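You operate a simulated robot arm through the tools that you are given. There is no shell and no other tool.

Carry out the task below with a simulated robot arm. There is one attempt and no reset: what you move stays moved.

## Task
Shut the green feed lever, free the yellow thumb screw and clear the white peg stand.
Fine: lever before the screw; both brass nuts go in the orange tray.

Only the result counts: the job must be done as asked and must still hold three seconds after the hand-in. Knocking over, shifting, dropping, spilling or breaking anything else fails it.

## Robot
A 7-joint arm with a two-finger gripper, fixed in place. Base frame: the origin is at the foot of the arm, x ahead of it, y to its left, z up; the work surface is at about z = 0. Readings come in mm, degrees, newtons and seconds.
With the tool pointing down near the work surface it reaches from about 260 to 600 mm from the base axis. Its first joint turns from -143.0 to 143.0 degrees. Payload 1.08 kg.
Tool frame: the origin (TCP) lies between the finger pads and is the grasp point; the fingertips stand 16 mm ahead of it; z points along the fingers, y is the line along which they close. The gripper opens to 88 mm. The gripper's body begins 58 mm behind the TCP.
Orientation is that of the tool frame in the base frame, as a unit quaternion [w, x, y, z]. With the fingers straight down and closing along the base's y, the tool's x points along the base's -x, its y along +y and its z along -z.

## Interface
- The arm moves only by the tool servo_tool. Its argument "targets" is one flat list of numbers, 7 for each row, row after row: the shift along the base's x, y, z in units of 40 mm (1.0 is 40 mm), then the turn, a rotation vector about the base's x, y, z in units of 8 degrees (1.0 is 8 degrees), then the finger opening in mm, from 0 to 88. In form: [x, y, z, rx, ry, rz, fingers, x, y, z, rx, ry, rz, fingers, ...]. A call has 1 to 20 rows; each row shifts and turns the commanded pose from where the row before left it. A call with a number of a shift or a turn outside -1 to 1 is refused whole. Rows are played at 5 a second. More than 50 mm and 8.6 degrees between two rows, or a gripper value outside its range, and nothing of the call is played. A pose out of reach is approached as far as the arm can. The call stops where the force on the tool passes 40 N (or 10 N more than at its start, if that is more) or the arm is blocked; 0.2 s more then pass. Each finger halts on what it meets, pressing with about 20 N; the grip force reading is that of the motor and also rises with nothing between the fingers. The clock runs only during rows and for 0.2 s after the last one: add rows that do not move to give the fingers time. It gives the time, the measured TCP pose, the force on the tool (base axes), the opening and the grip force at its end, in the units of the frame above (readings bear some noise), with the torque about the TCP (base axes, N m) and any sound that the robot's microphone picked up.
- Cameras (640 x 400 px; columns grow to the right, rows downward): "scene" is fixed at [51.6, 650.1, 747.6]; the picture's right is [-0.81, -0.58, 0.00], its down [-0.40, 0.57, -0.72] and it looks along [0.42, -0.58, -0.69] (base axes); focal length 343 px, centre (320, 200). "wrist" rides on the gripper at [82, -8, -92] in the tool frame; the picture's right is [0.10, 0.99, 0.00], its down [-0.70, 0.07, -0.71] and it looks along [-0.71, 0.07, 0.70] (tool axes); focal length 256 px, centre (320, 200). There is no depth. A picture from a camera that has moved, and an enlarged one, comes with that camera's place and axes in the base frame and with its lens.
- grab_frame(camera): a new picture of that camera. The clock stands still meanwhile.
- enlarge(camera, box): a new picture of the part [left, top, right, bottom] of that camera's present view, enlarged. The clock stands still meanwhile.
- finish_job(): hands the job in; it is judged then, once.

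Nothing tells you positions but the pictures and the camera data. Unless the task says otherwise, let go and move clear before handing in.

The tools are called after "Emit:" by a JSON object that holds its "name" and its "arguments". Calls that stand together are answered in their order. servo_tool: Moves the arm, as the interface text tells. Its arguments: {"type":"object","properties":{"targets":{"type":"array","items":{"type":"number"}}},"required":["targets"]} The other tools are called the same way: grab_frame (camera) takes a picture; enlarge (camera, box) takes an enlarged picture of a part of a camera's view; finish_job () hands the job in.

At the start:

```text
clock: 0.0
position: [427.9, -20.5, 368.5]
tcp_rot: [0.0, 0.0, 1.0, 0.0]
force: [0.6, -0.9, -0.4]
moment: [-0.01, -0.03, 0.04]
opening: 88.1
gripper_force: 0.1
```

scene: 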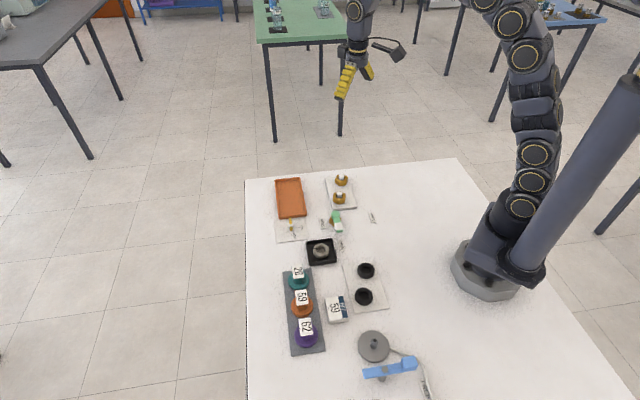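
wrist: 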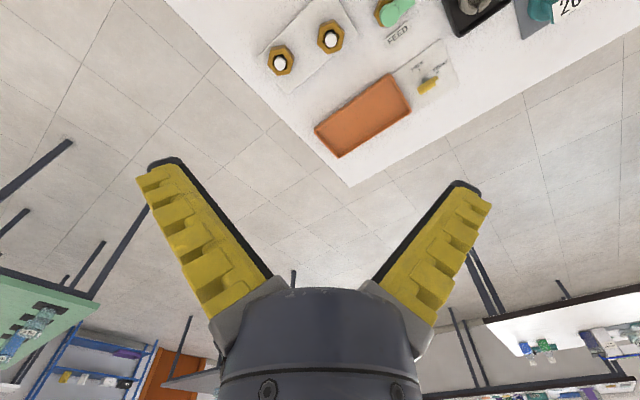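

I see a table with an orange tray, a white peg stand with two brass nuts, a green lever and a yellow thumb screw near the far edge. I'll look closer at each before moving.

Emit:
{"name": "enlarge", "arguments": {"camera": "scene", "box": [260, 160, 400, 250]}}

Emit:
{"name": "enlarge", "arguments": {"camera": "wrist", "box": [240, 0, 560, 190]}}

Emit:
{"name": "enlarge", "arguments": {"camera": "scene", "box": [260, 230, 460, 400]}}

```text
4.44 times, centred on (330, 205) of scene
camera zoom: at [51.6, 650.1, 747.6], right [-0.81, -0.58, 0.0], down [-0.4, 0.57, -0.72], along [0.42, -0.58, -0.69], focal length 1523 px, centre (276, 178)
```

zoom: 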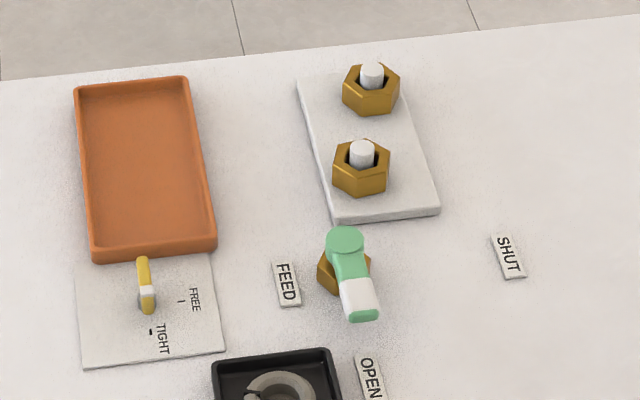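

```text
2.00 times, centred on (400, 95) of wrist
camera zoom: at [346.5, -28.0, 460.6], right [-0.1, 0.99, 0.0], down [0.7, 0.07, 0.71], along [0.71, 0.07, -0.7], focal length 512 px, centre (160, 410)
```

zoom: 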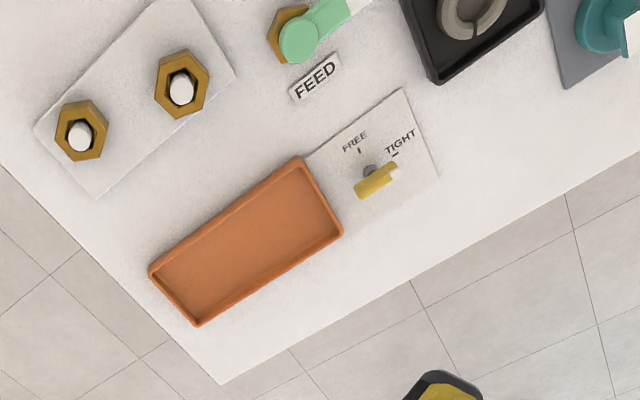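

```text
2.35 times, centred on (360, 315) of scene
camera zoom: at [51.6, 650.1, 747.6], right [-0.81, -0.58, 0.0], down [-0.4, 0.57, -0.72], along [0.42, -0.58, -0.69], focal length 806 px, centre (226, -71)
```

zoom: 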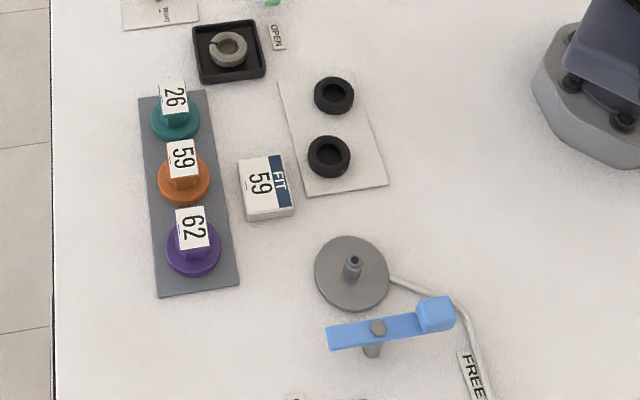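

I have the nuts at roughly (443,-2) and (481,-76), the lever pivot near (408,73) and the tray centred near (579,71). I'll look more closely at the screw, lever and nuts.

Emit:
{"name": "enlarge", "arguments": {"camera": "scene", "box": [272, 212, 312, 244]}}

Emit:
{"name": "enlarge", "arguments": {"camera": "scene", "box": [318, 200, 382, 252]}}

Emit:
{"name": "enlarge", "arguments": {"camera": "wrist", "box": [380, 35, 460, 105]}}

Emit:
{"name": "enlarge", "arguments": {"camera": "wrist", "box": [250, 0, 420, 100]}}

```text
12.50 times, centred on (292, 228) of scene
camera zoom: at [51.6, 650.1, 747.6], right [-0.81, -0.58, 0.0], down [-0.4, 0.57, -0.72], along [0.42, -0.58, -0.69], focal length 4283 px, centre (670, -150)
```

zoom: 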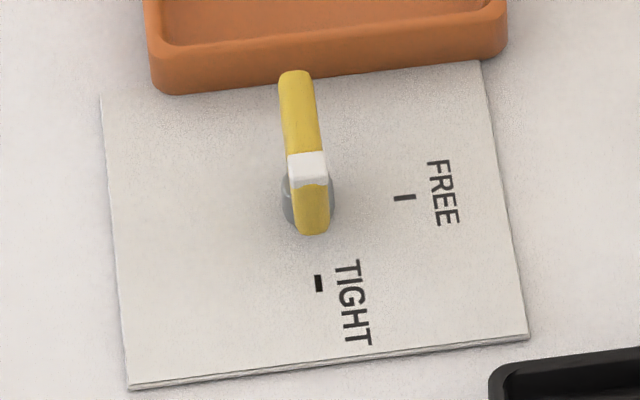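

```text
7.69 times, centred on (350, 226) of scene
camera zoom: at [51.6, 650.1, 747.6], right [-0.81, -0.58, 0.0], down [-0.4, 0.57, -0.72], along [0.42, -0.58, -0.69], focal length 2636 px, centre (89, 0)
```

zoom: 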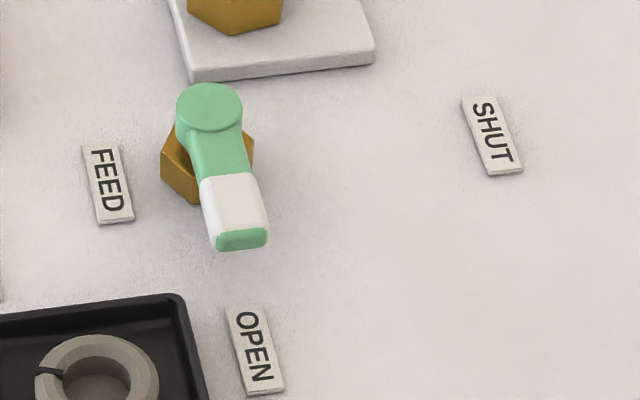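

```text
5.71 times, centred on (420, 70) of wrist
camera zoom: at [346.5, -28.0, 460.6], right [-0.1, 0.99, 0.0], down [0.7, 0.07, 0.71], along [0.71, 0.07, -0.7], focal length 1463 px, centre (-251, 943)
```

zoom: 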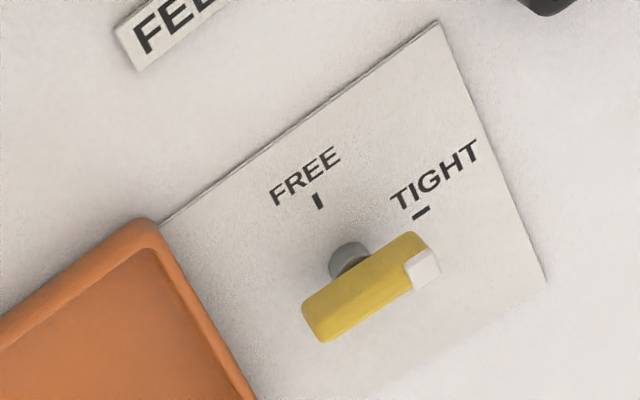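

```text
3.76 times, centred on (335, 50) of wrist
camera zoom: at [346.5, -28.0, 460.6], right [-0.1, 0.99, 0.0], down [0.7, 0.07, 0.71], along [0.71, 0.07, -0.7], focal length 964 px, centre (264, 765)
```

zoom: 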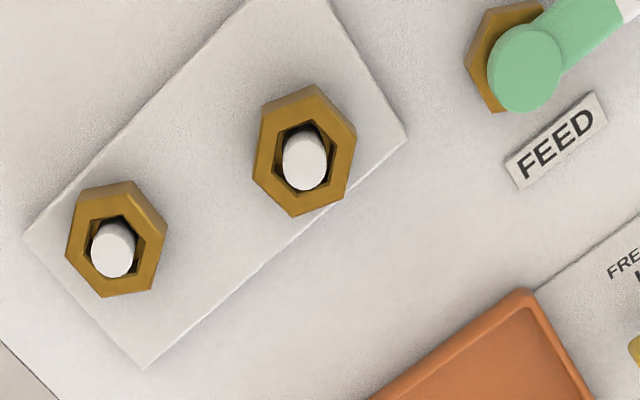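

The lever points at OPEN (about 135° from base x) and must turn about 90° counter-clockwise to SHUT. The screw must also turn about 90° counter-clockwise. I'll move above the lever with the fingers aligned across it and look again.

Emit:
{"name": "servo_tool", "arguments": {"targets": [-0.208, 0.515, -0.91, 0, 0, -0.9375, 60, -0.208, 0.515, -0.91, 0, 0, -0.9375, 60, -0.208, 0.515, -0.91, 0, 0, -0.9375, 60, -0.208, 0.515, -0.91, 0, 0, -0.9375, 60, -0.208, 0.515, -0.91, 0, 0, -0.9375, 60, -0.208, 0.515, -0.91, 0, 0, -0.9375, 60, 0, 0, 0, 0, 0, 0, 60, 0, 0, 0, 0, 0, 0, 60]}}

Emit:
{"name": "grab_frame", "arguments": {"camera": "wrist"}}

Emit:
{"name": "grab_frame", "arguments": {"camera": "scene"}}

```text
clock: 1.8
position: [376.9, 103.7, 151.9]
tcp_rot: [0.0, 0.383, 0.924, 0.0]
force: [-0.1, 0.2, -0.7]
moment: [0.01, 0.0, 0.03]
opening: 63.8
gripper_force: 3.1
```

```text
taken
camera wrist: at [312.8, 155.3, 243.0], right [0.63, 0.78, 0.0], down [0.55, -0.45, 0.71], along [0.55, -0.45, -0.7], focal length 256 px, centre (320, 200)
```

wrist: 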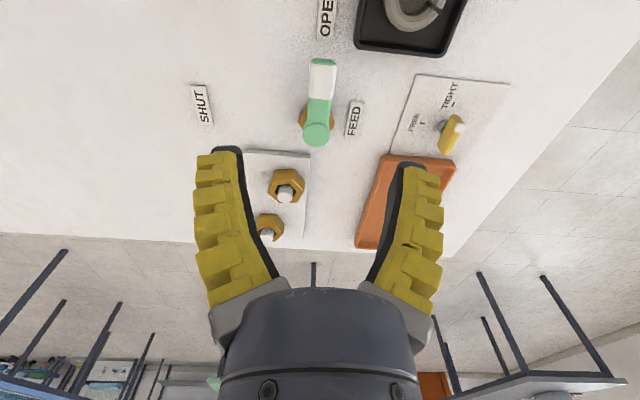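

```text
taken
```

scene: 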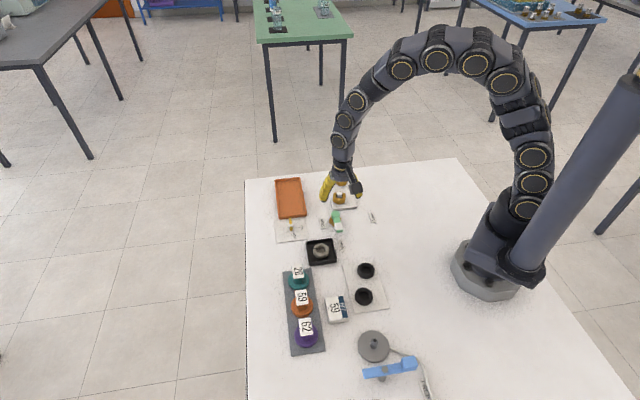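

The lever is in view just below the fingers. I'll enlarge this view for better measurements.

Emit:
{"name": "enlarge", "arguments": {"camera": "wrist", "box": [260, 30, 380, 160]}}

Emit:
{"name": "enlarge", "arguments": {"camera": "wrist", "box": [380, 60, 520, 160]}}

Emit:
{"name": "enlarge", "arguments": {"camera": "scene", "box": [310, 160, 380, 250]}}

```text
3.08 times, centred on (320, 95) of wrist
camera zoom: at [312.8, 155.3, 243.0], right [0.63, 0.78, 0.0], down [0.55, -0.45, 0.71], along [0.55, -0.45, -0.7], focal length 788 px, centre (320, 523)
```

zoom: 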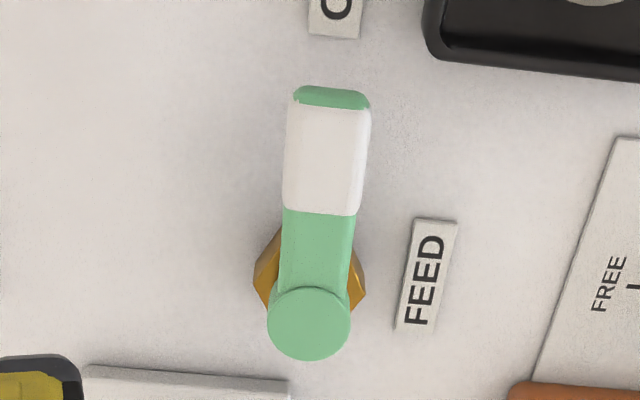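

```text
4.00 times, centred on (450, 110) of wrist
camera zoom: at [312.8, 155.3, 243.0], right [0.63, 0.78, 0.0], down [0.55, -0.45, 0.71], along [0.55, -0.45, -0.7], focal length 1024 px, centre (-200, 560)
```

zoom: 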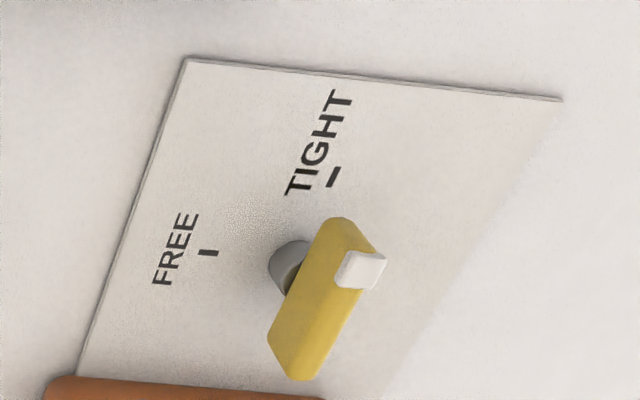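

```text
4.44 times, centred on (345, 205) of scene
camera zoom: at [51.6, 650.1, 747.6], right [-0.81, -0.58, 0.0], down [-0.4, 0.57, -0.72], along [0.42, -0.58, -0.69], focal length 1523 px, centre (209, 178)
```

zoom: 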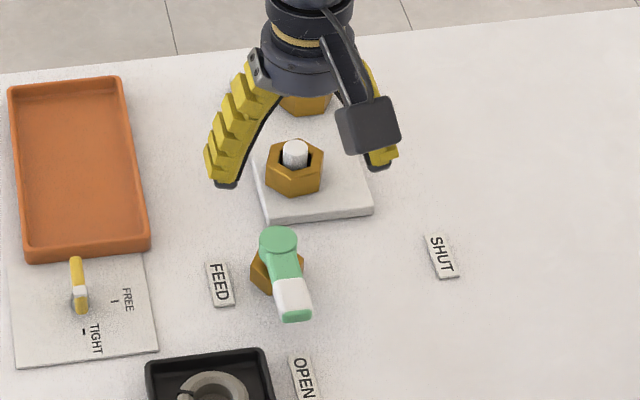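

The lever pivot is about (406, 74), top at z ≈ 39, with a handle about 20 mm wide and 62 mm long. I'm directly over the handle, so I'll narrow the fingers and descend astride it.

Emit:
{"name": "servo_tool", "arguments": {"targets": [0, 0, -0.6, 0, 0, 0, 36, 0, 0, -0.75, 0, 0, 0, 36, 0, 0, -0.75, 0, 0, 0, 36, 0, 0, -0.75, 0, 0, 0, 36, 0, 0, 0, 0, 0, 0, 36]}}

Emit:
{"name": "grab_frame", "arguments": {"camera": "wrist"}}

Emit:
{"name": "enlarge", "arguments": {"camera": "scene", "box": [290, 160, 390, 250]}}

```text
clock: 3.0
position: [375.1, 104.8, 36.9]
tcp_rot: [0.0, 0.383, 0.924, 0.0]
force: [0.1, 0.9, -0.1]
moment: [-0.01, 0.0, 0.0]
opening: 40.8
gripper_force: 3.7
```

```text
taken
camera wrist: at [313.4, 156.6, 128.7], right [0.63, 0.78, 0.0], down [0.55, -0.44, 0.71], along [0.55, -0.45, -0.7], focal length 256 px, centre (320, 200)
```

wrist: 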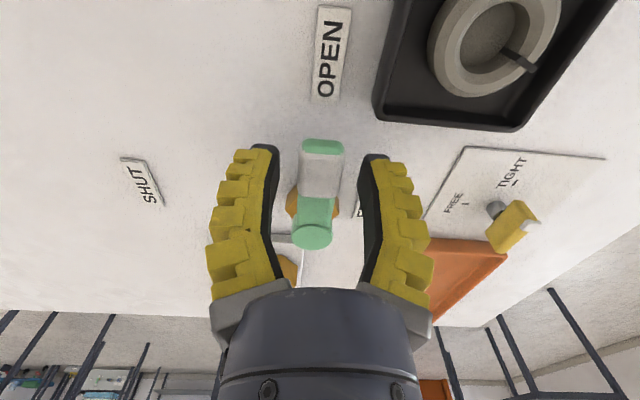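

```text
4.44 times, centred on (340, 205) of scene
camera zoom: at [51.6, 650.1, 747.6], right [-0.81, -0.58, 0.0], down [-0.4, 0.57, -0.72], along [0.42, -0.58, -0.69], focal length 1523 px, centre (231, 178)
```

zoom: 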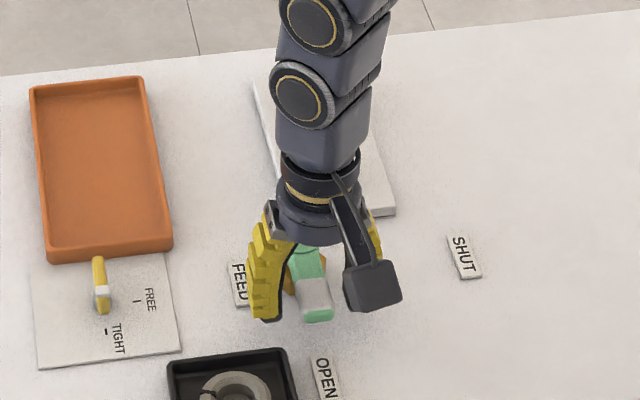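

The handle sits between the fingers. I'll close gently around it and sweep it along the arc toward SHUT, 80° first.

Emit:
{"name": "servo_tool", "arguments": {"targets": [0, 0, 0, 0, 0, 0, 22, 0, 0, 0, 0, 0, 0, 22, 0, 0, 0, 0, 0, 0, 22]}}

```text
clock: 3.8
position: [376.5, 105.3, 36.6]
tcp_rot: [0.0, 0.383, 0.924, 0.0]
force: [-0.4, 0.1, -0.7]
moment: [0.0, 0.0, -0.05]
opening: 27.1
gripper_force: 4.0
```

Emit:
{"name": "servo_tool", "arguments": {"targets": [-0.094, -0.105, 0, 0, 0, 1, 22, -0.0785, -0.1165, 0, 0, 0, 1, 22, -0.062, -0.126, 0, 0, 0, 1, 22, -0.043, -0.134, 0, 0, 0, 1, 22]}}

Emit:
{"name": "grab_frame", "arguments": {"camera": "wrist"}}

```text
clock: 4.8
position: [367.1, 85.9, 35.2]
tcp_rot: [0.0, 0.113, 0.994, 0.0]
force: [0.6, 1.3, -1.0]
moment: [-0.03, 0.03, 0.01]
opening: 27.5
gripper_force: 4.5
```

```text
taken
camera wrist: at [285.5, 95.4, 128.0], right [0.12, 0.99, 0.0], down [0.7, -0.09, 0.71], along [0.7, -0.09, -0.7], focal length 256 px, centre (320, 200)
```

wrist: 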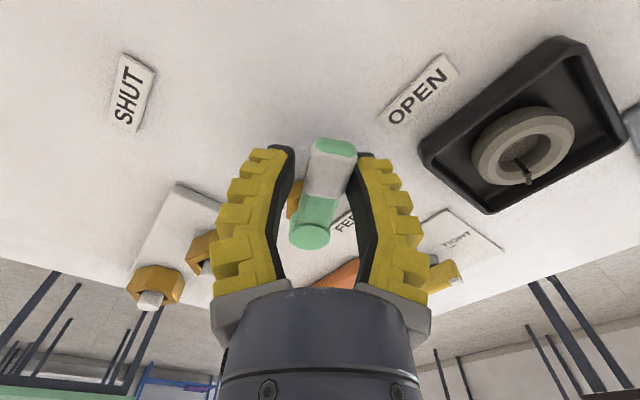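

The lever follows with little force. I'll continue the arc.

Emit:
{"name": "servo_tool", "arguments": {"targets": [-0.0245, -0.1385, 0, 0, 0, 1, 22, -0.005, -0.1405, 0, 0, 0, 1, 22, 0.015, -0.14, 0, 0, 0, 1, 22, 0.034, -0.136, 0, 0, 0, 1, 22, 0.053, -0.1305, 0, 0, 0, 1, 22, 0.07, -0.122, 0, 0, 0, 1, 22]}}

Emit:
{"name": "grab_frame", "arguments": {"camera": "wrist"}}

Emit:
{"name": "enlarge", "arguments": {"camera": "scene", "box": [290, 160, 390, 250]}}

```text
clock: 6.2
position: [370.6, 52.1, 33.7]
tcp_rot: [0.0, -0.302, 0.953, 0.0]
force: [-0.7, 1.1, -0.2]
moment: [0.01, -0.02, 0.01]
opening: 27.9
gripper_force: 3.7
```

```text
taken
camera wrist: at [310.5, -1.5, 127.5], right [-0.66, 0.75, 0.0], down [0.53, 0.46, 0.71], along [0.53, 0.47, -0.71], focal length 256 px, centre (320, 200)
```

wrist: 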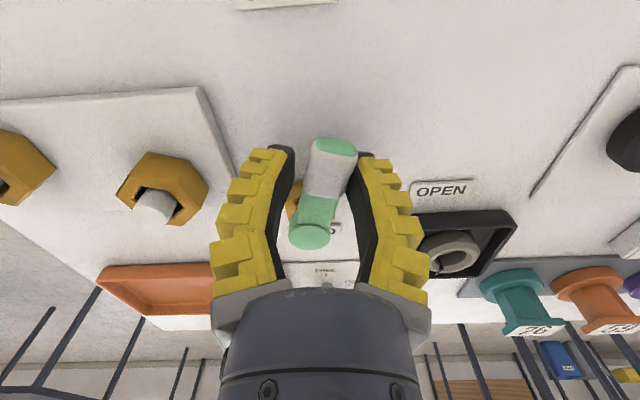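

```text
4.44 times, centred on (340, 205) of scene
camera zoom: at [51.6, 650.1, 747.6], right [-0.81, -0.58, 0.0], down [-0.4, 0.57, -0.72], along [0.42, -0.58, -0.69], focal length 1523 px, centre (231, 178)
```

zoom: 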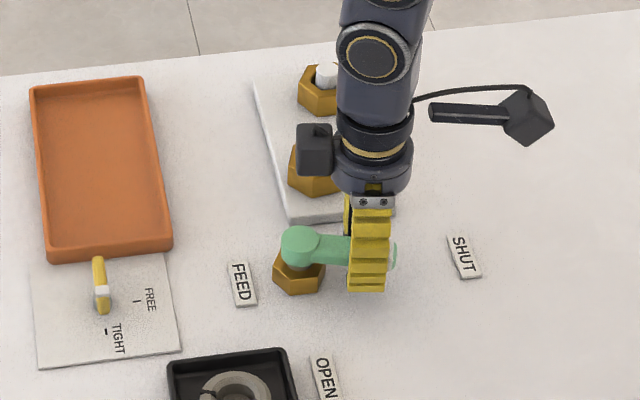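

The lever is close to SHUT but lags a little behind the fingers. I'll continue in small steps, watching for an end stop.

Emit:
{"name": "servo_tool", "arguments": {"targets": [0.0865, -0.111, 0, 0, 0, 1, 22, 0, 0, 0, 0, 0, 0, 22]}}

Emit:
{"name": "servo_tool", "arguments": {"targets": [0.05, -0.05, 0, 0, 0, 0.5, 22, 0, 0, 0, 0, 0, 0, 22]}}

Emit:
{"name": "grab_frame", "arguments": {"camera": "wrist"}}

Emit:
{"name": "enlarge", "arguments": {"camera": "scene", "box": [318, 200, 382, 252]}}

```text
clock: 6.8
position: [373.9, 48.0, 35.3]
tcp_rot: [0.0, -0.367, 0.93, 0.0]
force: [-0.5, 0.0, -0.6]
moment: [0.0, -0.01, 0.02]
opening: 27.0
gripper_force: 3.7
```

```text
clock: 7.4
position: [377.6, 46.9, 35.0]
tcp_rot: [0.001, -0.399, 0.917, -0.001]
force: [0.2, -0.3, 0.4]
moment: [0.0, -0.01, 0.01]
opening: 26.9
gripper_force: 3.5
```

```text
taken
camera wrist: at [328.6, -19.8, 127.1], right [-0.8, 0.6, 0.0], down [0.42, 0.56, 0.71], along [0.43, 0.57, -0.71], focal length 256 px, centre (320, 200)
```

wrist: 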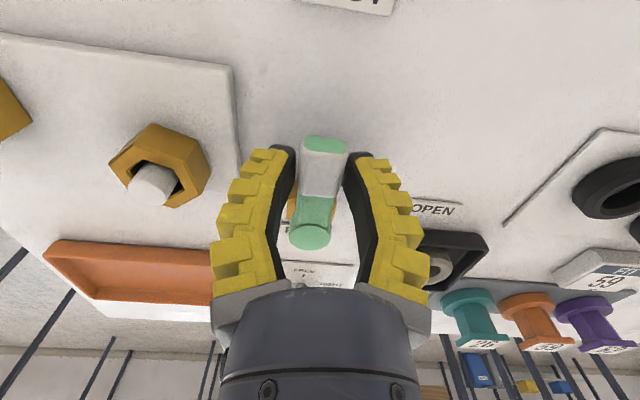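

```text
7.69 times, centred on (350, 226) of scene
camera zoom: at [51.6, 650.1, 747.6], right [-0.81, -0.58, 0.0], down [-0.4, 0.57, -0.72], along [0.42, -0.58, -0.69], focal length 2636 px, centre (89, 0)
```

zoom: 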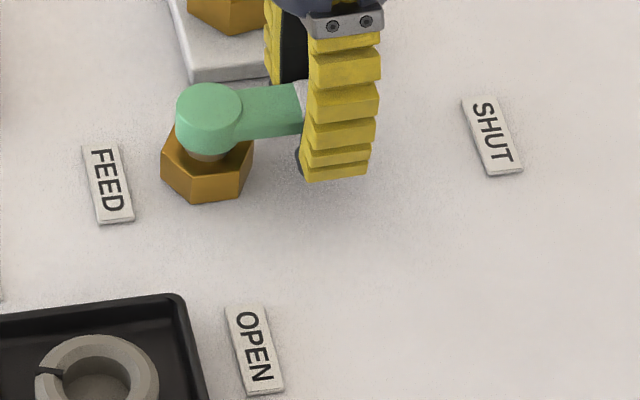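

The lever now looks turned about 92° and in line with SHUT. I'll open the fingers, rise clear and check its angle.

Emit:
{"name": "servo_tool", "arguments": {"targets": [0, 0, 0, 0, 0, 0, 40, 0, 0, 0, 0, 0, 0, 40, 0, 0, 1, 0, 0, 0, 44, 0, 0, 1, 0, 0, 0, 44, 0, 0, 1, 0, 0, 0, 44, 0, 0, 0, 0, 0, 0, 44]}}

Emit:
{"name": "grab_frame", "arguments": {"camera": "wrist"}}

Emit:
{"name": "enlarge", "arguments": {"camera": "scene", "box": [318, 200, 382, 252]}}

```text
clock: 8.8
position: [378.2, 43.9, 157.1]
tcp_rot: [0.0, -0.399, 0.917, -0.001]
force: [0.4, -0.6, 0.0]
moment: [0.01, 0.01, -0.02]
opening: 48.6
gripper_force: 3.0
```

```text
taken
camera wrist: at [329.4, -21.9, 249.2], right [-0.8, 0.6, 0.0], down [0.43, 0.56, 0.71], along [0.43, 0.57, -0.7], focal length 256 px, centre (320, 200)
```

wrist: 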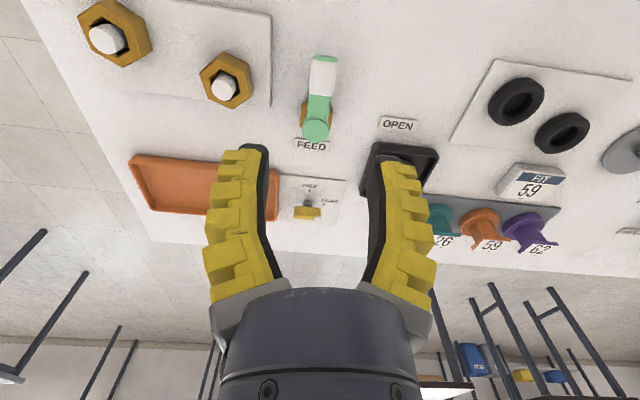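

```text
7.69 times, centred on (350, 226) of scene
camera zoom: at [51.6, 650.1, 747.6], right [-0.81, -0.58, 0.0], down [-0.4, 0.57, -0.72], along [0.42, -0.58, -0.69], focal length 2636 px, centre (89, 0)
```

zoom: 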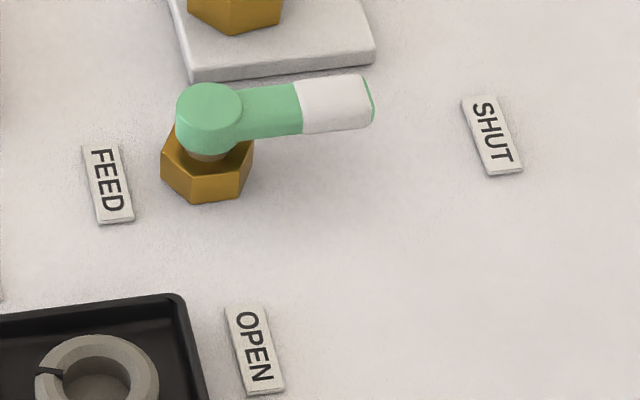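

The lever lies toward SHUT and stayed there. I'll measure its angle precisely.

Emit:
{"name": "enlarge", "arguments": {"camera": "wrist", "box": [260, 30, 380, 160]}}

Emit:
{"name": "enlarge", "arguments": {"camera": "wrist", "box": [260, 160, 380, 235]}}

```text
3.08 times, centred on (320, 95) of wrist
camera zoom: at [329.4, -21.9, 249.2], right [-0.8, 0.6, 0.0], down [0.43, 0.56, 0.71], along [0.43, 0.57, -0.7], focal length 788 px, centre (320, 523)
```

zoom: 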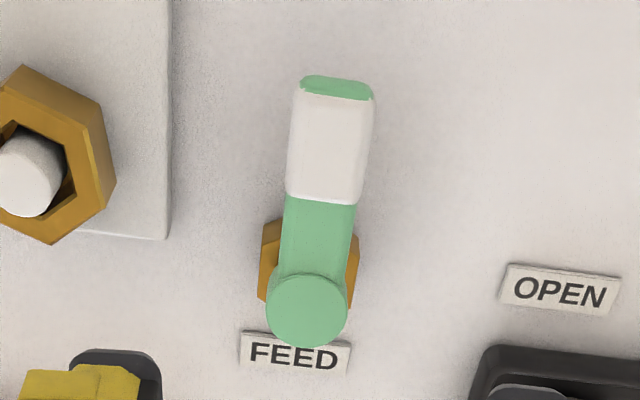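

```text
5.33 times, centred on (320, 198) of wrist
camera zoom: at [329.4, -21.9, 249.2], right [-0.8, 0.6, 0.0], down [0.43, 0.56, 0.71], along [0.43, 0.57, -0.7], focal length 1365 px, centre (320, 213)
```

zoom: 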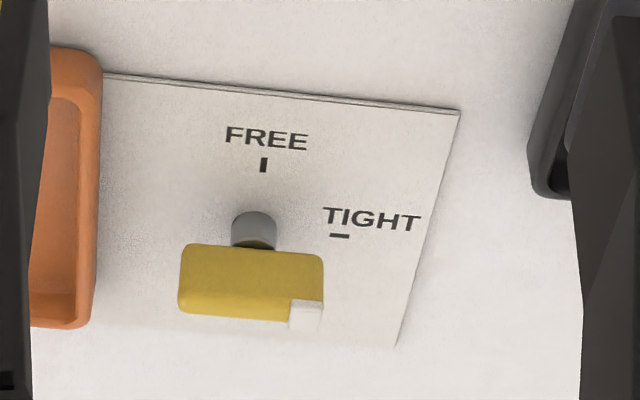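

The lever is at 225.6°, in line with SHUT (225.4°), so that part is done. The screw axis is about (496.6, 169), its bar z 12–29 and pointing at 135°. Next I go above it with the fingers across the bar.

Emit:
{"name": "servo_tool", "arguments": {"targets": [0.247, 0.2588, -0.1167, 0, 0, -0.9583, 40, 0.247, 0.2588, -0.1167, 0, 0, -0.9583, 40, 0.247, 0.2588, -0.1167, 0, 0, -0.9583, 40, 0.247, 0.2588, -0.1167, 0, 0, -0.9583, 40, 0.247, 0.2588, -0.1167, 0, 0, -0.9583, 40, 0.247, 0.2588, -0.1167, 0, 0, -0.9583, 40, 0.247, 0.2588, -0.1167, 0, 0, -0.9583, 40, 0.247, 0.2588, -0.1167, 0, 0, -0.9583, 40, 0.247, 0.2588, -0.1167, 0, 0, -0.9583, 40, 0.247, 0.2588, -0.1167, 0, 0, -0.9583, 40, 0.247, 0.2588, -0.1167, 0, 0, -0.9583, 40, 0.247, 0.2588, -0.1167, 0, 0, -0.9583, 40, 0, 0, 0, 0, 0, 0, 32, 0, 0, 0, 0, 0, 0, 32]}}

Emit:
{"name": "grab_frame", "arguments": {"camera": "wrist"}}

Emit:
{"name": "enlarge", "arguments": {"camera": "wrist", "box": [270, 50, 390, 170]}}

Emit:
{"name": "enlarge", "arguments": {"camera": "scene", "box": [260, 160, 400, 250]}}

```text
clock: 11.8
position: [496.6, 170.8, 97.7]
tcp_rot: [-0.001, 0.383, 0.924, 0.0]
force: [0.6, 0.1, -0.2]
moment: [0.03, 0.01, 0.0]
opening: 36.9
gripper_force: 3.4
```

```text
taken
camera wrist: at [433.5, 222.2, 190.1], right [0.63, 0.78, 0.0], down [0.55, -0.45, 0.71], along [0.55, -0.45, -0.7], focal length 256 px, centre (320, 200)
```

wrist: 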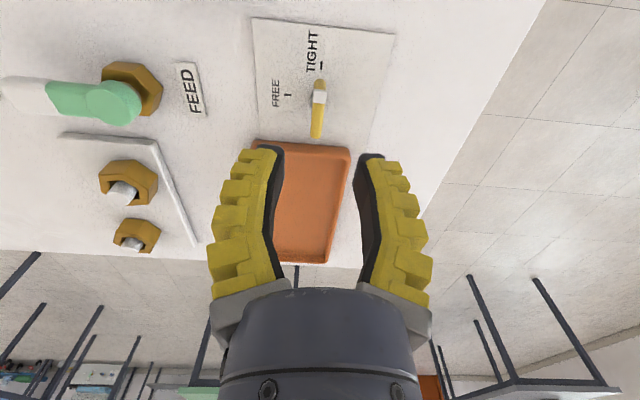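

```text
3.33 times, centred on (330, 110) of wrist
camera zoom: at [433.5, 222.2, 190.1], right [0.63, 0.78, 0.0], down [0.55, -0.45, 0.71], along [0.55, -0.45, -0.7], focal length 853 px, centre (287, 500)
```

zoom: 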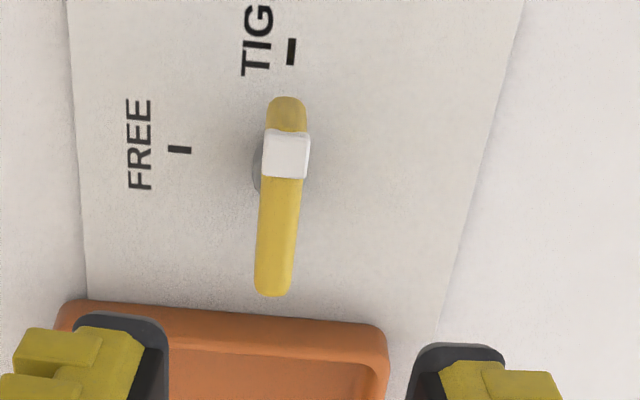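

```text
4.44 times, centred on (330, 205) of scene
camera zoom: at [51.6, 650.1, 747.6], right [-0.81, -0.58, 0.0], down [-0.4, 0.57, -0.72], along [0.42, -0.58, -0.69], focal length 1523 px, centre (276, 178)
```

zoom: 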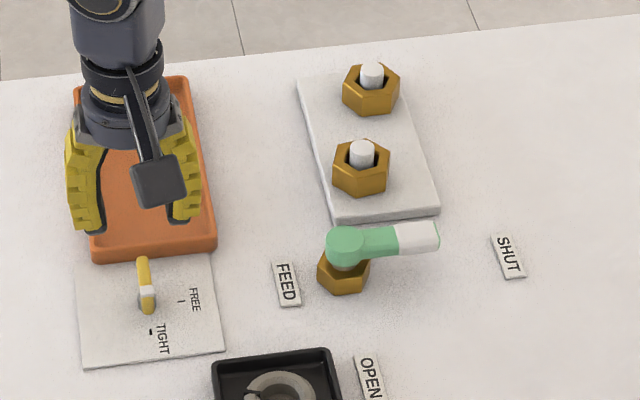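

The bar is centred under the fingers. I'll descend to z ≈ 31 so the tips stay above the post and then close on it.

Emit:
{"name": "servo_tool", "arguments": {"targets": [0, 0, -0.575, 0, 0, 0, 30, 0, 0, -0.575, 0, 0, 0, 30, 0, 0, -0.575, 0, 0, 0, 30, 0, 0, 0, 0, 0, 0, 30]}}

Emit:
{"name": "grab_frame", "arguments": {"camera": "wrist"}}

Emit:
{"name": "enlarge", "arguments": {"camera": "scene", "box": [260, 170, 330, 250]}}

```text
clock: 12.8
position: [497.1, 171.9, 29.4]
tcp_rot: [-0.001, 0.383, 0.924, 0.0]
force: [-0.5, 0.3, -0.8]
moment: [0.04, 0.01, 0.01]
opening: 35.1
gripper_force: 3.8
```

```text
taken
camera wrist: at [433.4, 223.0, 121.0], right [0.63, 0.78, 0.0], down [0.55, -0.45, 0.71], along [0.55, -0.45, -0.7], focal length 256 px, centre (320, 200)
```

wrist: 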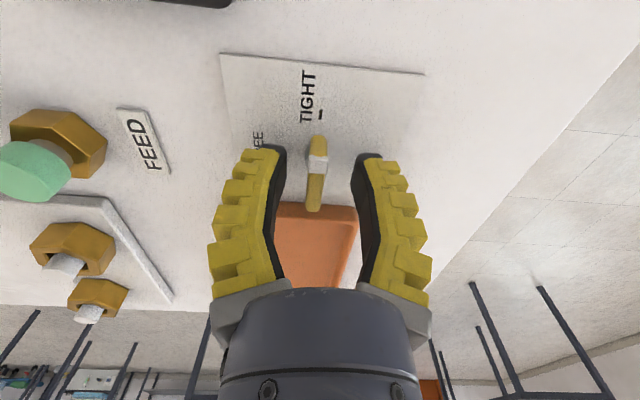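

```text
5.00 times, centred on (295, 210) of scene
camera zoom: at [51.6, 650.1, 747.6], right [-0.81, -0.58, 0.0], down [-0.4, 0.57, -0.72], along [0.42, -0.58, -0.69], focal length 1713 px, centre (445, 150)
```

zoom: 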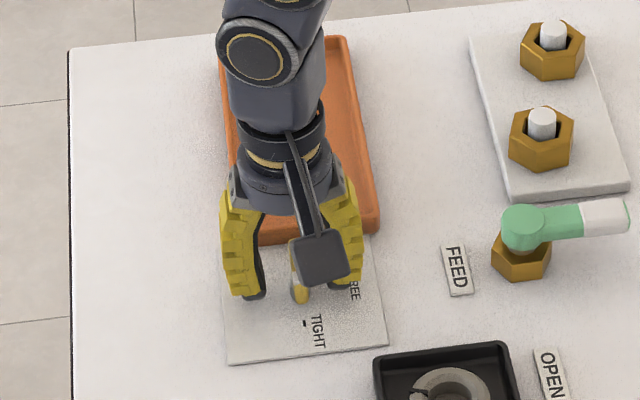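

Bar is centred between the fingers. I'll close on it now.

Emit:
{"name": "servo_tool", "arguments": {"targets": [0, 0, 0, 0, 0, 0, 14, 0, 0, 0, 0, 0, 0, 4, 0, 0, 0, 0, 0, 0, 2, 0, 0, 0, 0, 0, 0, 2]}}

Emit:
{"name": "grab_frame", "arguments": {"camera": "wrist"}}

```text
clock: 13.8
position: [496.4, 170.6, 28.9]
tcp_rot: [-0.001, 0.383, 0.924, -0.001]
force: [-5.2, -4.1, 2.7]
moment: [0.01, 0.13, -0.01]
opening: 10.5
gripper_force: 6.6
```

```text
taken
camera wrist: at [433.2, 222.6, 121.1], right [0.63, 0.78, 0.0], down [0.55, -0.44, 0.71], along [0.55, -0.45, -0.71], focal length 256 px, centre (320, 200)
```

wrist: 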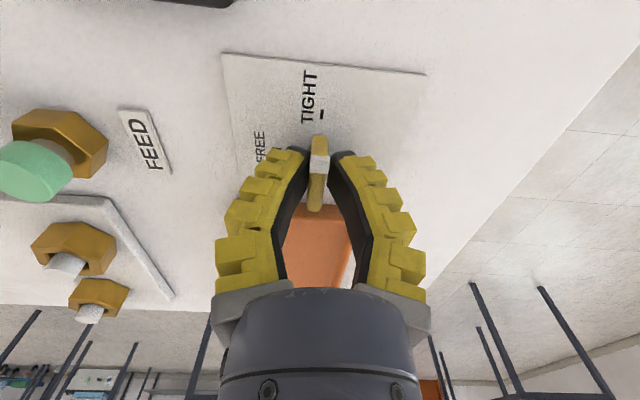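

The bar is gripped. I'll nudge the TCP slightly to balance the side force, then start turning counter-clockwise.

Emit:
{"name": "servo_tool", "arguments": {"targets": [-0.015, -0.015, 0, 0, 0, 0, 0, 0, 0, 0, 0, 0, 0.5, 0, 0, 0, 0, 0, 0, 1, 0, 0, 0, 0, 0, 0, 1, 0]}}

Emit:
{"name": "grab_frame", "arguments": {"camera": "wrist"}}

```text
clock: 14.8
position: [494.1, 170.8, 30.6]
tcp_rot: [0.0, 0.216, 0.976, 0.0]
force: [-15.7, -5.9, 10.7]
moment: [-0.06, 0.23, -0.05]
opening: 6.0
gripper_force: 22.6
```

```text
taken
camera wrist: at [418.5, 197.0, 122.8], right [0.33, 0.95, 0.0], down [0.67, -0.23, 0.71], along [0.67, -0.23, -0.71], focal length 256 px, centre (320, 200)
```

wrist: 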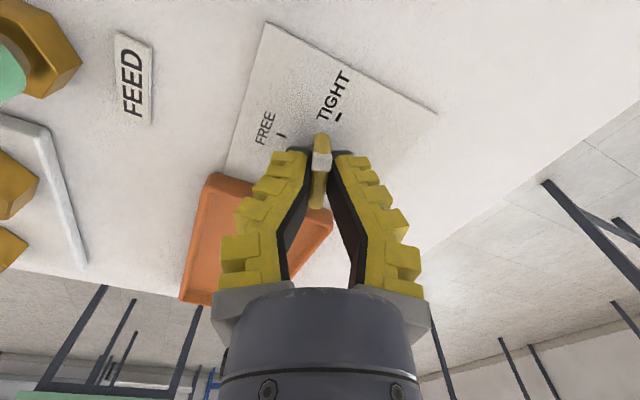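

The bar follows. I'll relieve the side force and keep turning.

Emit:
{"name": "servo_tool", "arguments": {"targets": [-0.03, -0.01, 0.015, 0, 0, 0, 0, 0, 0, 0, 0, 0, 1, 0, 0, 0, 0, 0, 0, 0, 0]}}

```text
clock: 15.6
position: [495.4, 171.0, 31.8]
tcp_rot: [0.001, 0.148, 0.989, 0.001]
force: [-2.1, -1.9, 0.5]
moment: [-0.08, -0.15, 0.01]
opening: 6.2
gripper_force: 22.1
```

Forces have dropped. Continuing the turn.

Emit:
{"name": "servo_tool", "arguments": {"targets": [0, 0, 0, 0, 0, 1, 0, 0, 0, 0, 0, 0, 1, 0, 0, 0, 0, 0, 0, 1, 0, 0, 0, 0, 0, 0, 0, 0]}}

Emit:
{"name": "grab_frame", "arguments": {"camera": "wrist"}}

```text
clock: 16.6
position: [496.0, 170.4, 31.0]
tcp_rot: [0.0, -0.061, 0.998, 0.001]
force: [1.4, 0.4, 2.6]
moment: [0.02, 0.03, 0.01]
opening: 6.1
gripper_force: 22.2
```

```text
taken
camera wrist: at [415.7, 151.6, 123.3], right [-0.22, 0.97, 0.0], down [0.69, 0.16, 0.71], along [0.69, 0.16, -0.7], focal length 256 px, centre (320, 200)
```

wrist: 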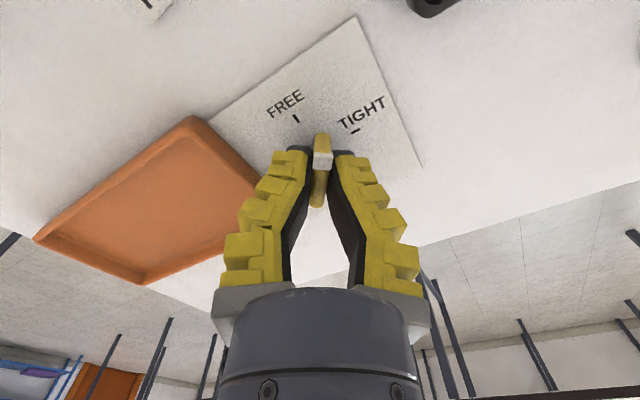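

The bar is at 52° of its turn with low force. Turning the remaining 38°.

Emit:
{"name": "servo_tool", "arguments": {"targets": [0, 0, 0, 0, 0, 1, 0, 0, 0, 0, 0, 0, 1, 0, 0, 0, 0, 0, 0, 1, 0, 0, 0, 0, 0, 0, 1, 0, 0, 0, 0, 0, 0, 0.75, 0, 0, 0, 0, 0, 0, 0, 0]}}

Emit:
{"name": "grab_frame", "arguments": {"camera": "wrist"}}

Emit:
{"name": "enlarge", "arguments": {"camera": "wrist", "box": [270, 80, 390, 210]}}

Emit:
{"name": "enlarge", "arguments": {"camera": "scene", "box": [260, 170, 330, 250]}}

```text
clock: 18.0
position: [495.2, 169.7, 32.2]
tcp_rot: [0.0, -0.383, 0.924, 0.0]
force: [10.3, 7.7, -3.2]
moment: [0.19, -0.19, 0.03]
opening: 6.1
gripper_force: 22.0
```

```text
taken
camera wrist: at [443.5, 106.2, 123.5], right [-0.78, 0.63, 0.0], down [0.44, 0.55, 0.71], along [0.45, 0.55, -0.7], focal length 256 px, centre (320, 200)
```

wrist: 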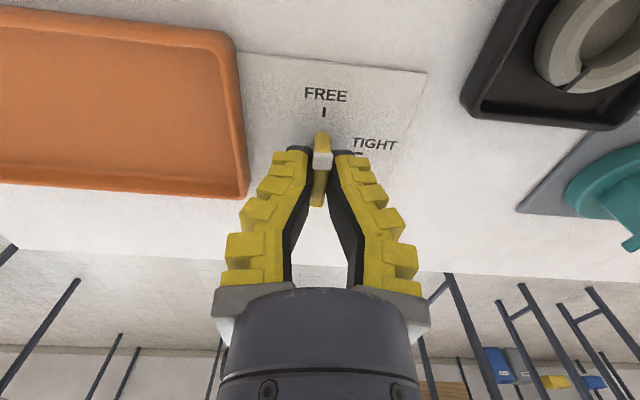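

```text
3.08 times, centred on (330, 145) of wrist
camera zoom: at [443.5, 106.2, 123.5], right [-0.78, 0.63, 0.0], down [0.44, 0.55, 0.71], along [0.45, 0.55, -0.7], focal length 788 px, centre (289, 369)
```

zoom: 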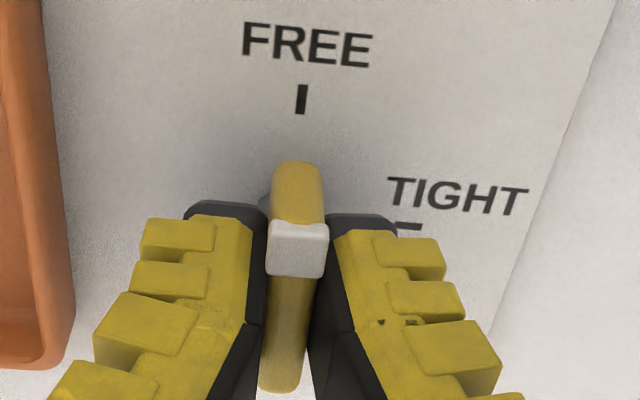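

```text
5.00 times, centred on (295, 210) of scene
camera zoom: at [51.6, 650.1, 747.6], right [-0.81, -0.58, 0.0], down [-0.4, 0.57, -0.72], along [0.42, -0.58, -0.69], focal length 1713 px, centre (445, 150)
```

zoom: 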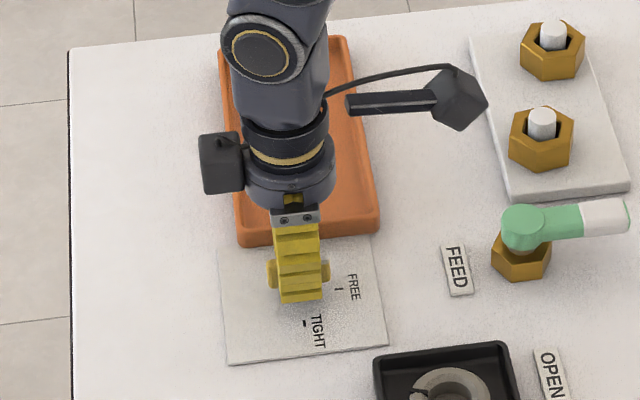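

The bar's white end now points at FREE. I'll open slightly, rise clear and verify.

Emit:
{"name": "servo_tool", "arguments": {"targets": [0, 0, 0, 0, 0, 0, 22, 0, 0, 0, 0, 0, 0, 22, 0, 0, 0.6, 0, 0, 0, 24, 0, 0, 1, 0, 0, 0, 24, 0, 0, 1, 0, 0, 0, 40, 0, 0, 0, 0, 0, 0, 40]}}

Emit:
{"name": "enlarge", "arguments": {"camera": "wrist", "box": [260, 20, 400, 150]}}

Emit:
{"name": "enlarge", "arguments": {"camera": "scene", "box": [272, 212, 312, 244]}}

```text
clock: 19.4
position: [495.9, 170.3, 136.7]
tcp_rot: [-0.001, -0.383, 0.924, 0.0]
force: [-0.4, 0.1, -1.1]
moment: [0.03, -0.05, 0.0]
opening: 44.7
gripper_force: 3.9
```

```text
3.08 times, centred on (330, 85) of wrist
camera zoom: at [443.3, 106.4, 229.4], right [-0.78, 0.63, 0.0], down [0.44, 0.55, 0.71], along [0.45, 0.55, -0.71], focal length 788 px, centre (289, 554)
```

zoom: 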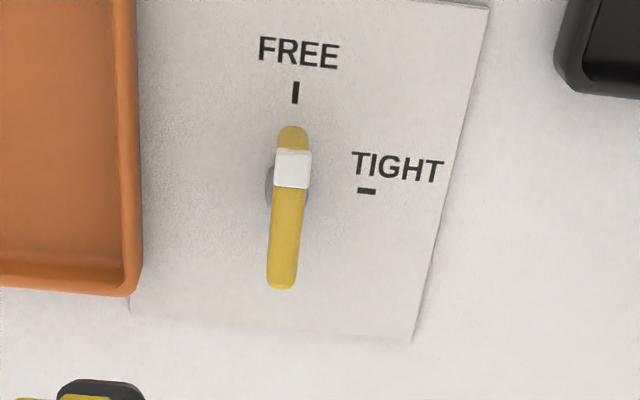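

```text
12.50 times, centred on (292, 228) of scene
camera zoom: at [51.6, 650.1, 747.6], right [-0.81, -0.58, 0.0], down [-0.4, 0.57, -0.72], along [0.42, -0.58, -0.69], focal length 4283 px, centre (670, -150)
```

zoom: 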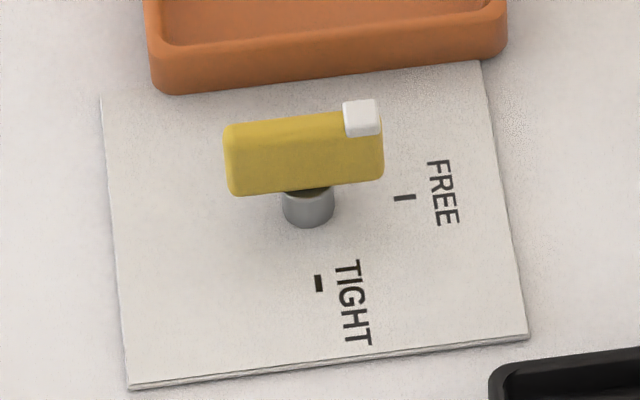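

The screw bar is at about 226°, matching FREE, and it holds. Next I move above the nearer nut to measure its position and flats.

Emit:
{"name": "servo_tool", "arguments": {"targets": [-0.258, -0.85, 0.07, 0, 0, 0, 60, -0.258, -0.85, 0.07, 0, 0, 0, 60, -0.258, -0.85, 0.07, 0, 0, 0, 60, -0.258, -0.85, 0.07, 0, 0, 0, 60, -0.258, -0.85, 0.07, 0, 0, 0, 60, 0, 0, 0, 0, 0, 0, 60]}}

Emit:
{"name": "grab_frame", "arguments": {"camera": "wrist"}}

Emit:
{"name": "enlarge", "arguments": {"camera": "wrist", "box": [250, 30, 390, 170]}}

Emit:
{"name": "enlarge", "arguments": {"camera": "scene", "box": [310, 160, 374, 212]}}

```text
clock: 20.8
position: [444.6, -0.5, 150.3]
tcp_rot: [0.001, -0.383, 0.924, 0.0]
force: [-0.3, 0.7, 0.2]
moment: [0.04, -0.01, 0.01]
opening: 64.0
gripper_force: 2.9
```

```text
taken
camera wrist: at [392.8, -64.4, 241.5], right [-0.78, 0.63, 0.0], down [0.44, 0.55, 0.71], along [0.45, 0.55, -0.7], focal length 256 px, centre (320, 200)
```

wrist: 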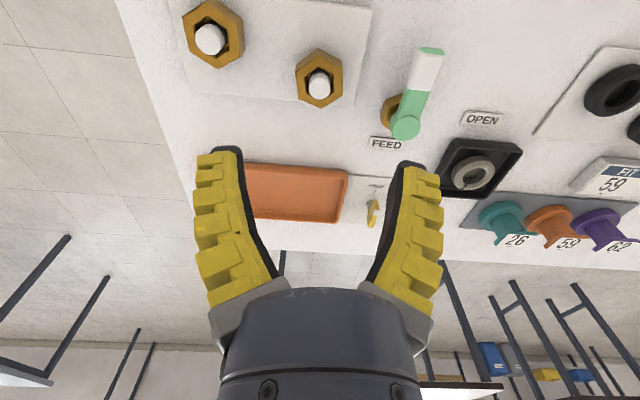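

```text
2.86 times, centred on (320, 100) of wrist
camera zoom: at [392.8, -64.4, 241.5], right [-0.78, 0.63, 0.0], down [0.44, 0.55, 0.71], along [0.45, 0.55, -0.7], focal length 731 px, centre (320, 486)
```

zoom: 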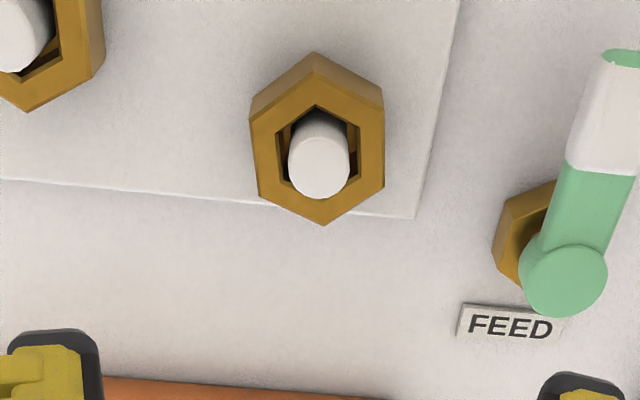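

```text
7.69 times, centred on (342, 186) of scene
camera zoom: at [51.6, 650.1, 747.6], right [-0.81, -0.58, 0.0], down [-0.4, 0.57, -0.72], along [0.42, -0.58, -0.69], focal length 2636 px, centre (151, 308)
```

zoom: 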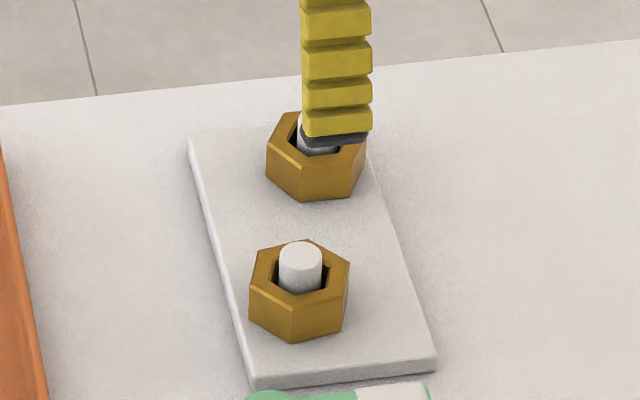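

Nut A is at about (443, -3), top z ≈ 28, about 37 mm across the flats, on a peg reaching z ≈ 42. Its flats suit a gripper yaw of -5.7°. I'll rotate there, lower a bit and recheck centring.

Emit:
{"name": "servo_tool", "arguments": {"targets": [-0.007, -0.009, -0.14, 0, 0, -0.9054, 60, -0.007, -0.009, -0.14, 0, 0, -0.9054, 60, -0.007, -0.009, -0.14, 0, 0, -0.9054, 60, -0.007, -0.009, -0.14, 0, 0, -0.9054, 60, -0.007, -0.009, -0.14, 0, 0, -0.9054, 60, -0.007, -0.009, -0.14, 0, 0, -0.9054, 60, -0.007, -0.009, -0.14, 0, 0, -0.9054, 60, 0, 0, 0, 0, 0, 0, 60, 0, 0, 0, 0, 0, 0, 60]}}

Emit:
{"name": "grab_frame", "arguments": {"camera": "wrist"}}

Emit:
{"name": "enlarge", "arguments": {"camera": "wrist", "box": [250, 30, 390, 170]}}

Emit:
{"name": "enlarge", "arguments": {"camera": "scene", "box": [310, 160, 374, 212]}}

```text
clock: 22.8
position: [442.0, -3.0, 110.1]
tcp_rot: [0.001, 0.051, 0.999, -0.001]
force: [0.1, 0.2, -0.7]
moment: [0.0, -0.02, -0.02]
opening: 63.8
gripper_force: 2.2
```

```text
taken
camera wrist: at [360.3, -2.7, 202.3], right [0.0, 1.0, 0.0], down [0.71, 0.0, 0.71], along [0.71, 0.0, -0.71], focal length 256 px, centre (320, 200)
```

wrist: 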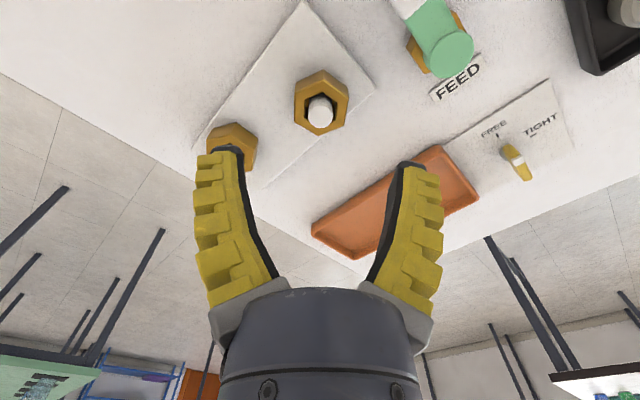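

```text
2.86 times, centred on (320, 100) of wrist
camera zoom: at [360.3, -2.7, 202.3], right [0.0, 1.0, 0.0], down [0.71, 0.0, 0.71], along [0.71, 0.0, -0.71], focal length 731 px, centre (320, 486)
```

zoom: 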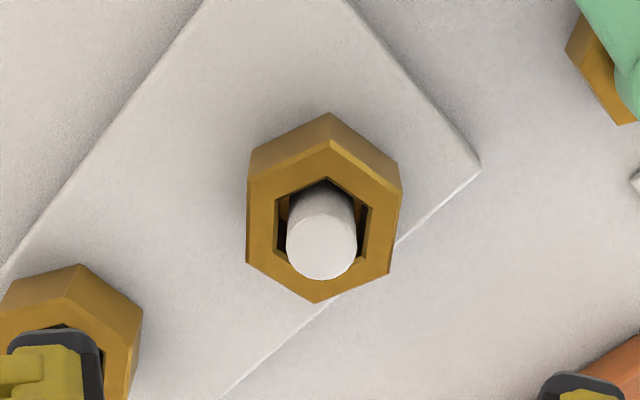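

```text
7.69 times, centred on (342, 186) of scene
camera zoom: at [51.6, 650.1, 747.6], right [-0.81, -0.58, 0.0], down [-0.4, 0.57, -0.72], along [0.42, -0.58, -0.69], focal length 2636 px, centre (151, 308)
```

zoom: 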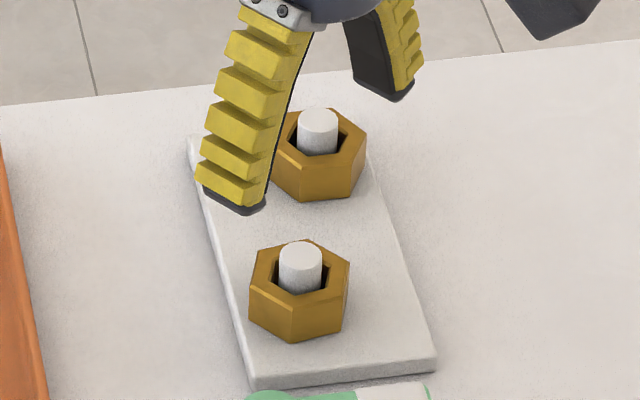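

Centring is within about 1 mm and the flats align within 1–2°. I'll descend to z ≈ 33 and close slowly on the nut.

Emit:
{"name": "servo_tool", "arguments": {"targets": [0.025, 0.012, -0.645, 0, 0, 0, 60, 0, 0, -0.645, 0, 0, 0, 56, 0, 0, -0.645, 0, 0, 0, 50, 0, 0, 0, 0, 0, 0, 46]}}

Emit:
{"name": "grab_frame", "arguments": {"camera": "wrist"}}

Emit:
{"name": "enlarge", "arguments": {"camera": "scene", "box": [310, 160, 374, 212]}}

```text
clock: 23.8
position: [443.0, -2.6, 33.7]
tcp_rot: [0.001, 0.05, 0.999, 0.001]
force: [0.1, -0.1, 0.5]
moment: [0.0, 0.01, 0.0]
opening: 50.6
gripper_force: 3.1
```

```text
taken
camera wrist: at [360.5, -2.5, 125.8], right [0.0, 1.0, 0.0], down [0.7, 0.0, 0.71], along [0.71, 0.0, -0.7], focal length 256 px, centre (320, 200)
```

wrist: 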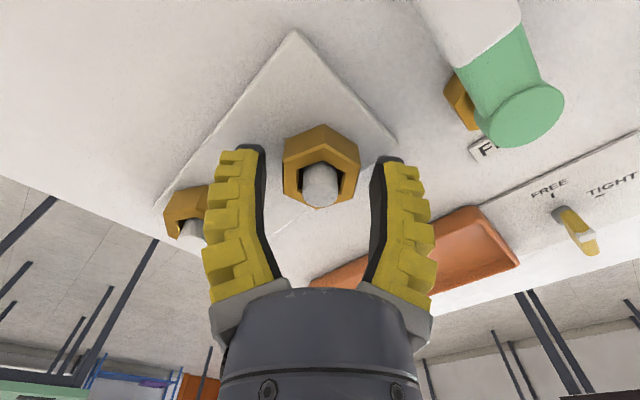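

```text
7.69 times, centred on (342, 186) of scene
camera zoom: at [51.6, 650.1, 747.6], right [-0.81, -0.58, 0.0], down [-0.4, 0.57, -0.72], along [0.42, -0.58, -0.69], focal length 2636 px, centre (151, 308)
```

zoom: 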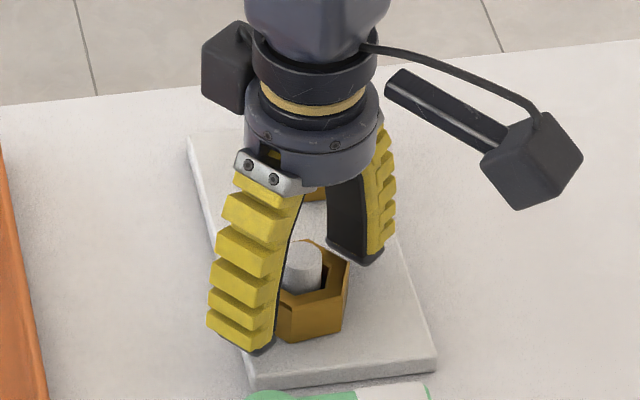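

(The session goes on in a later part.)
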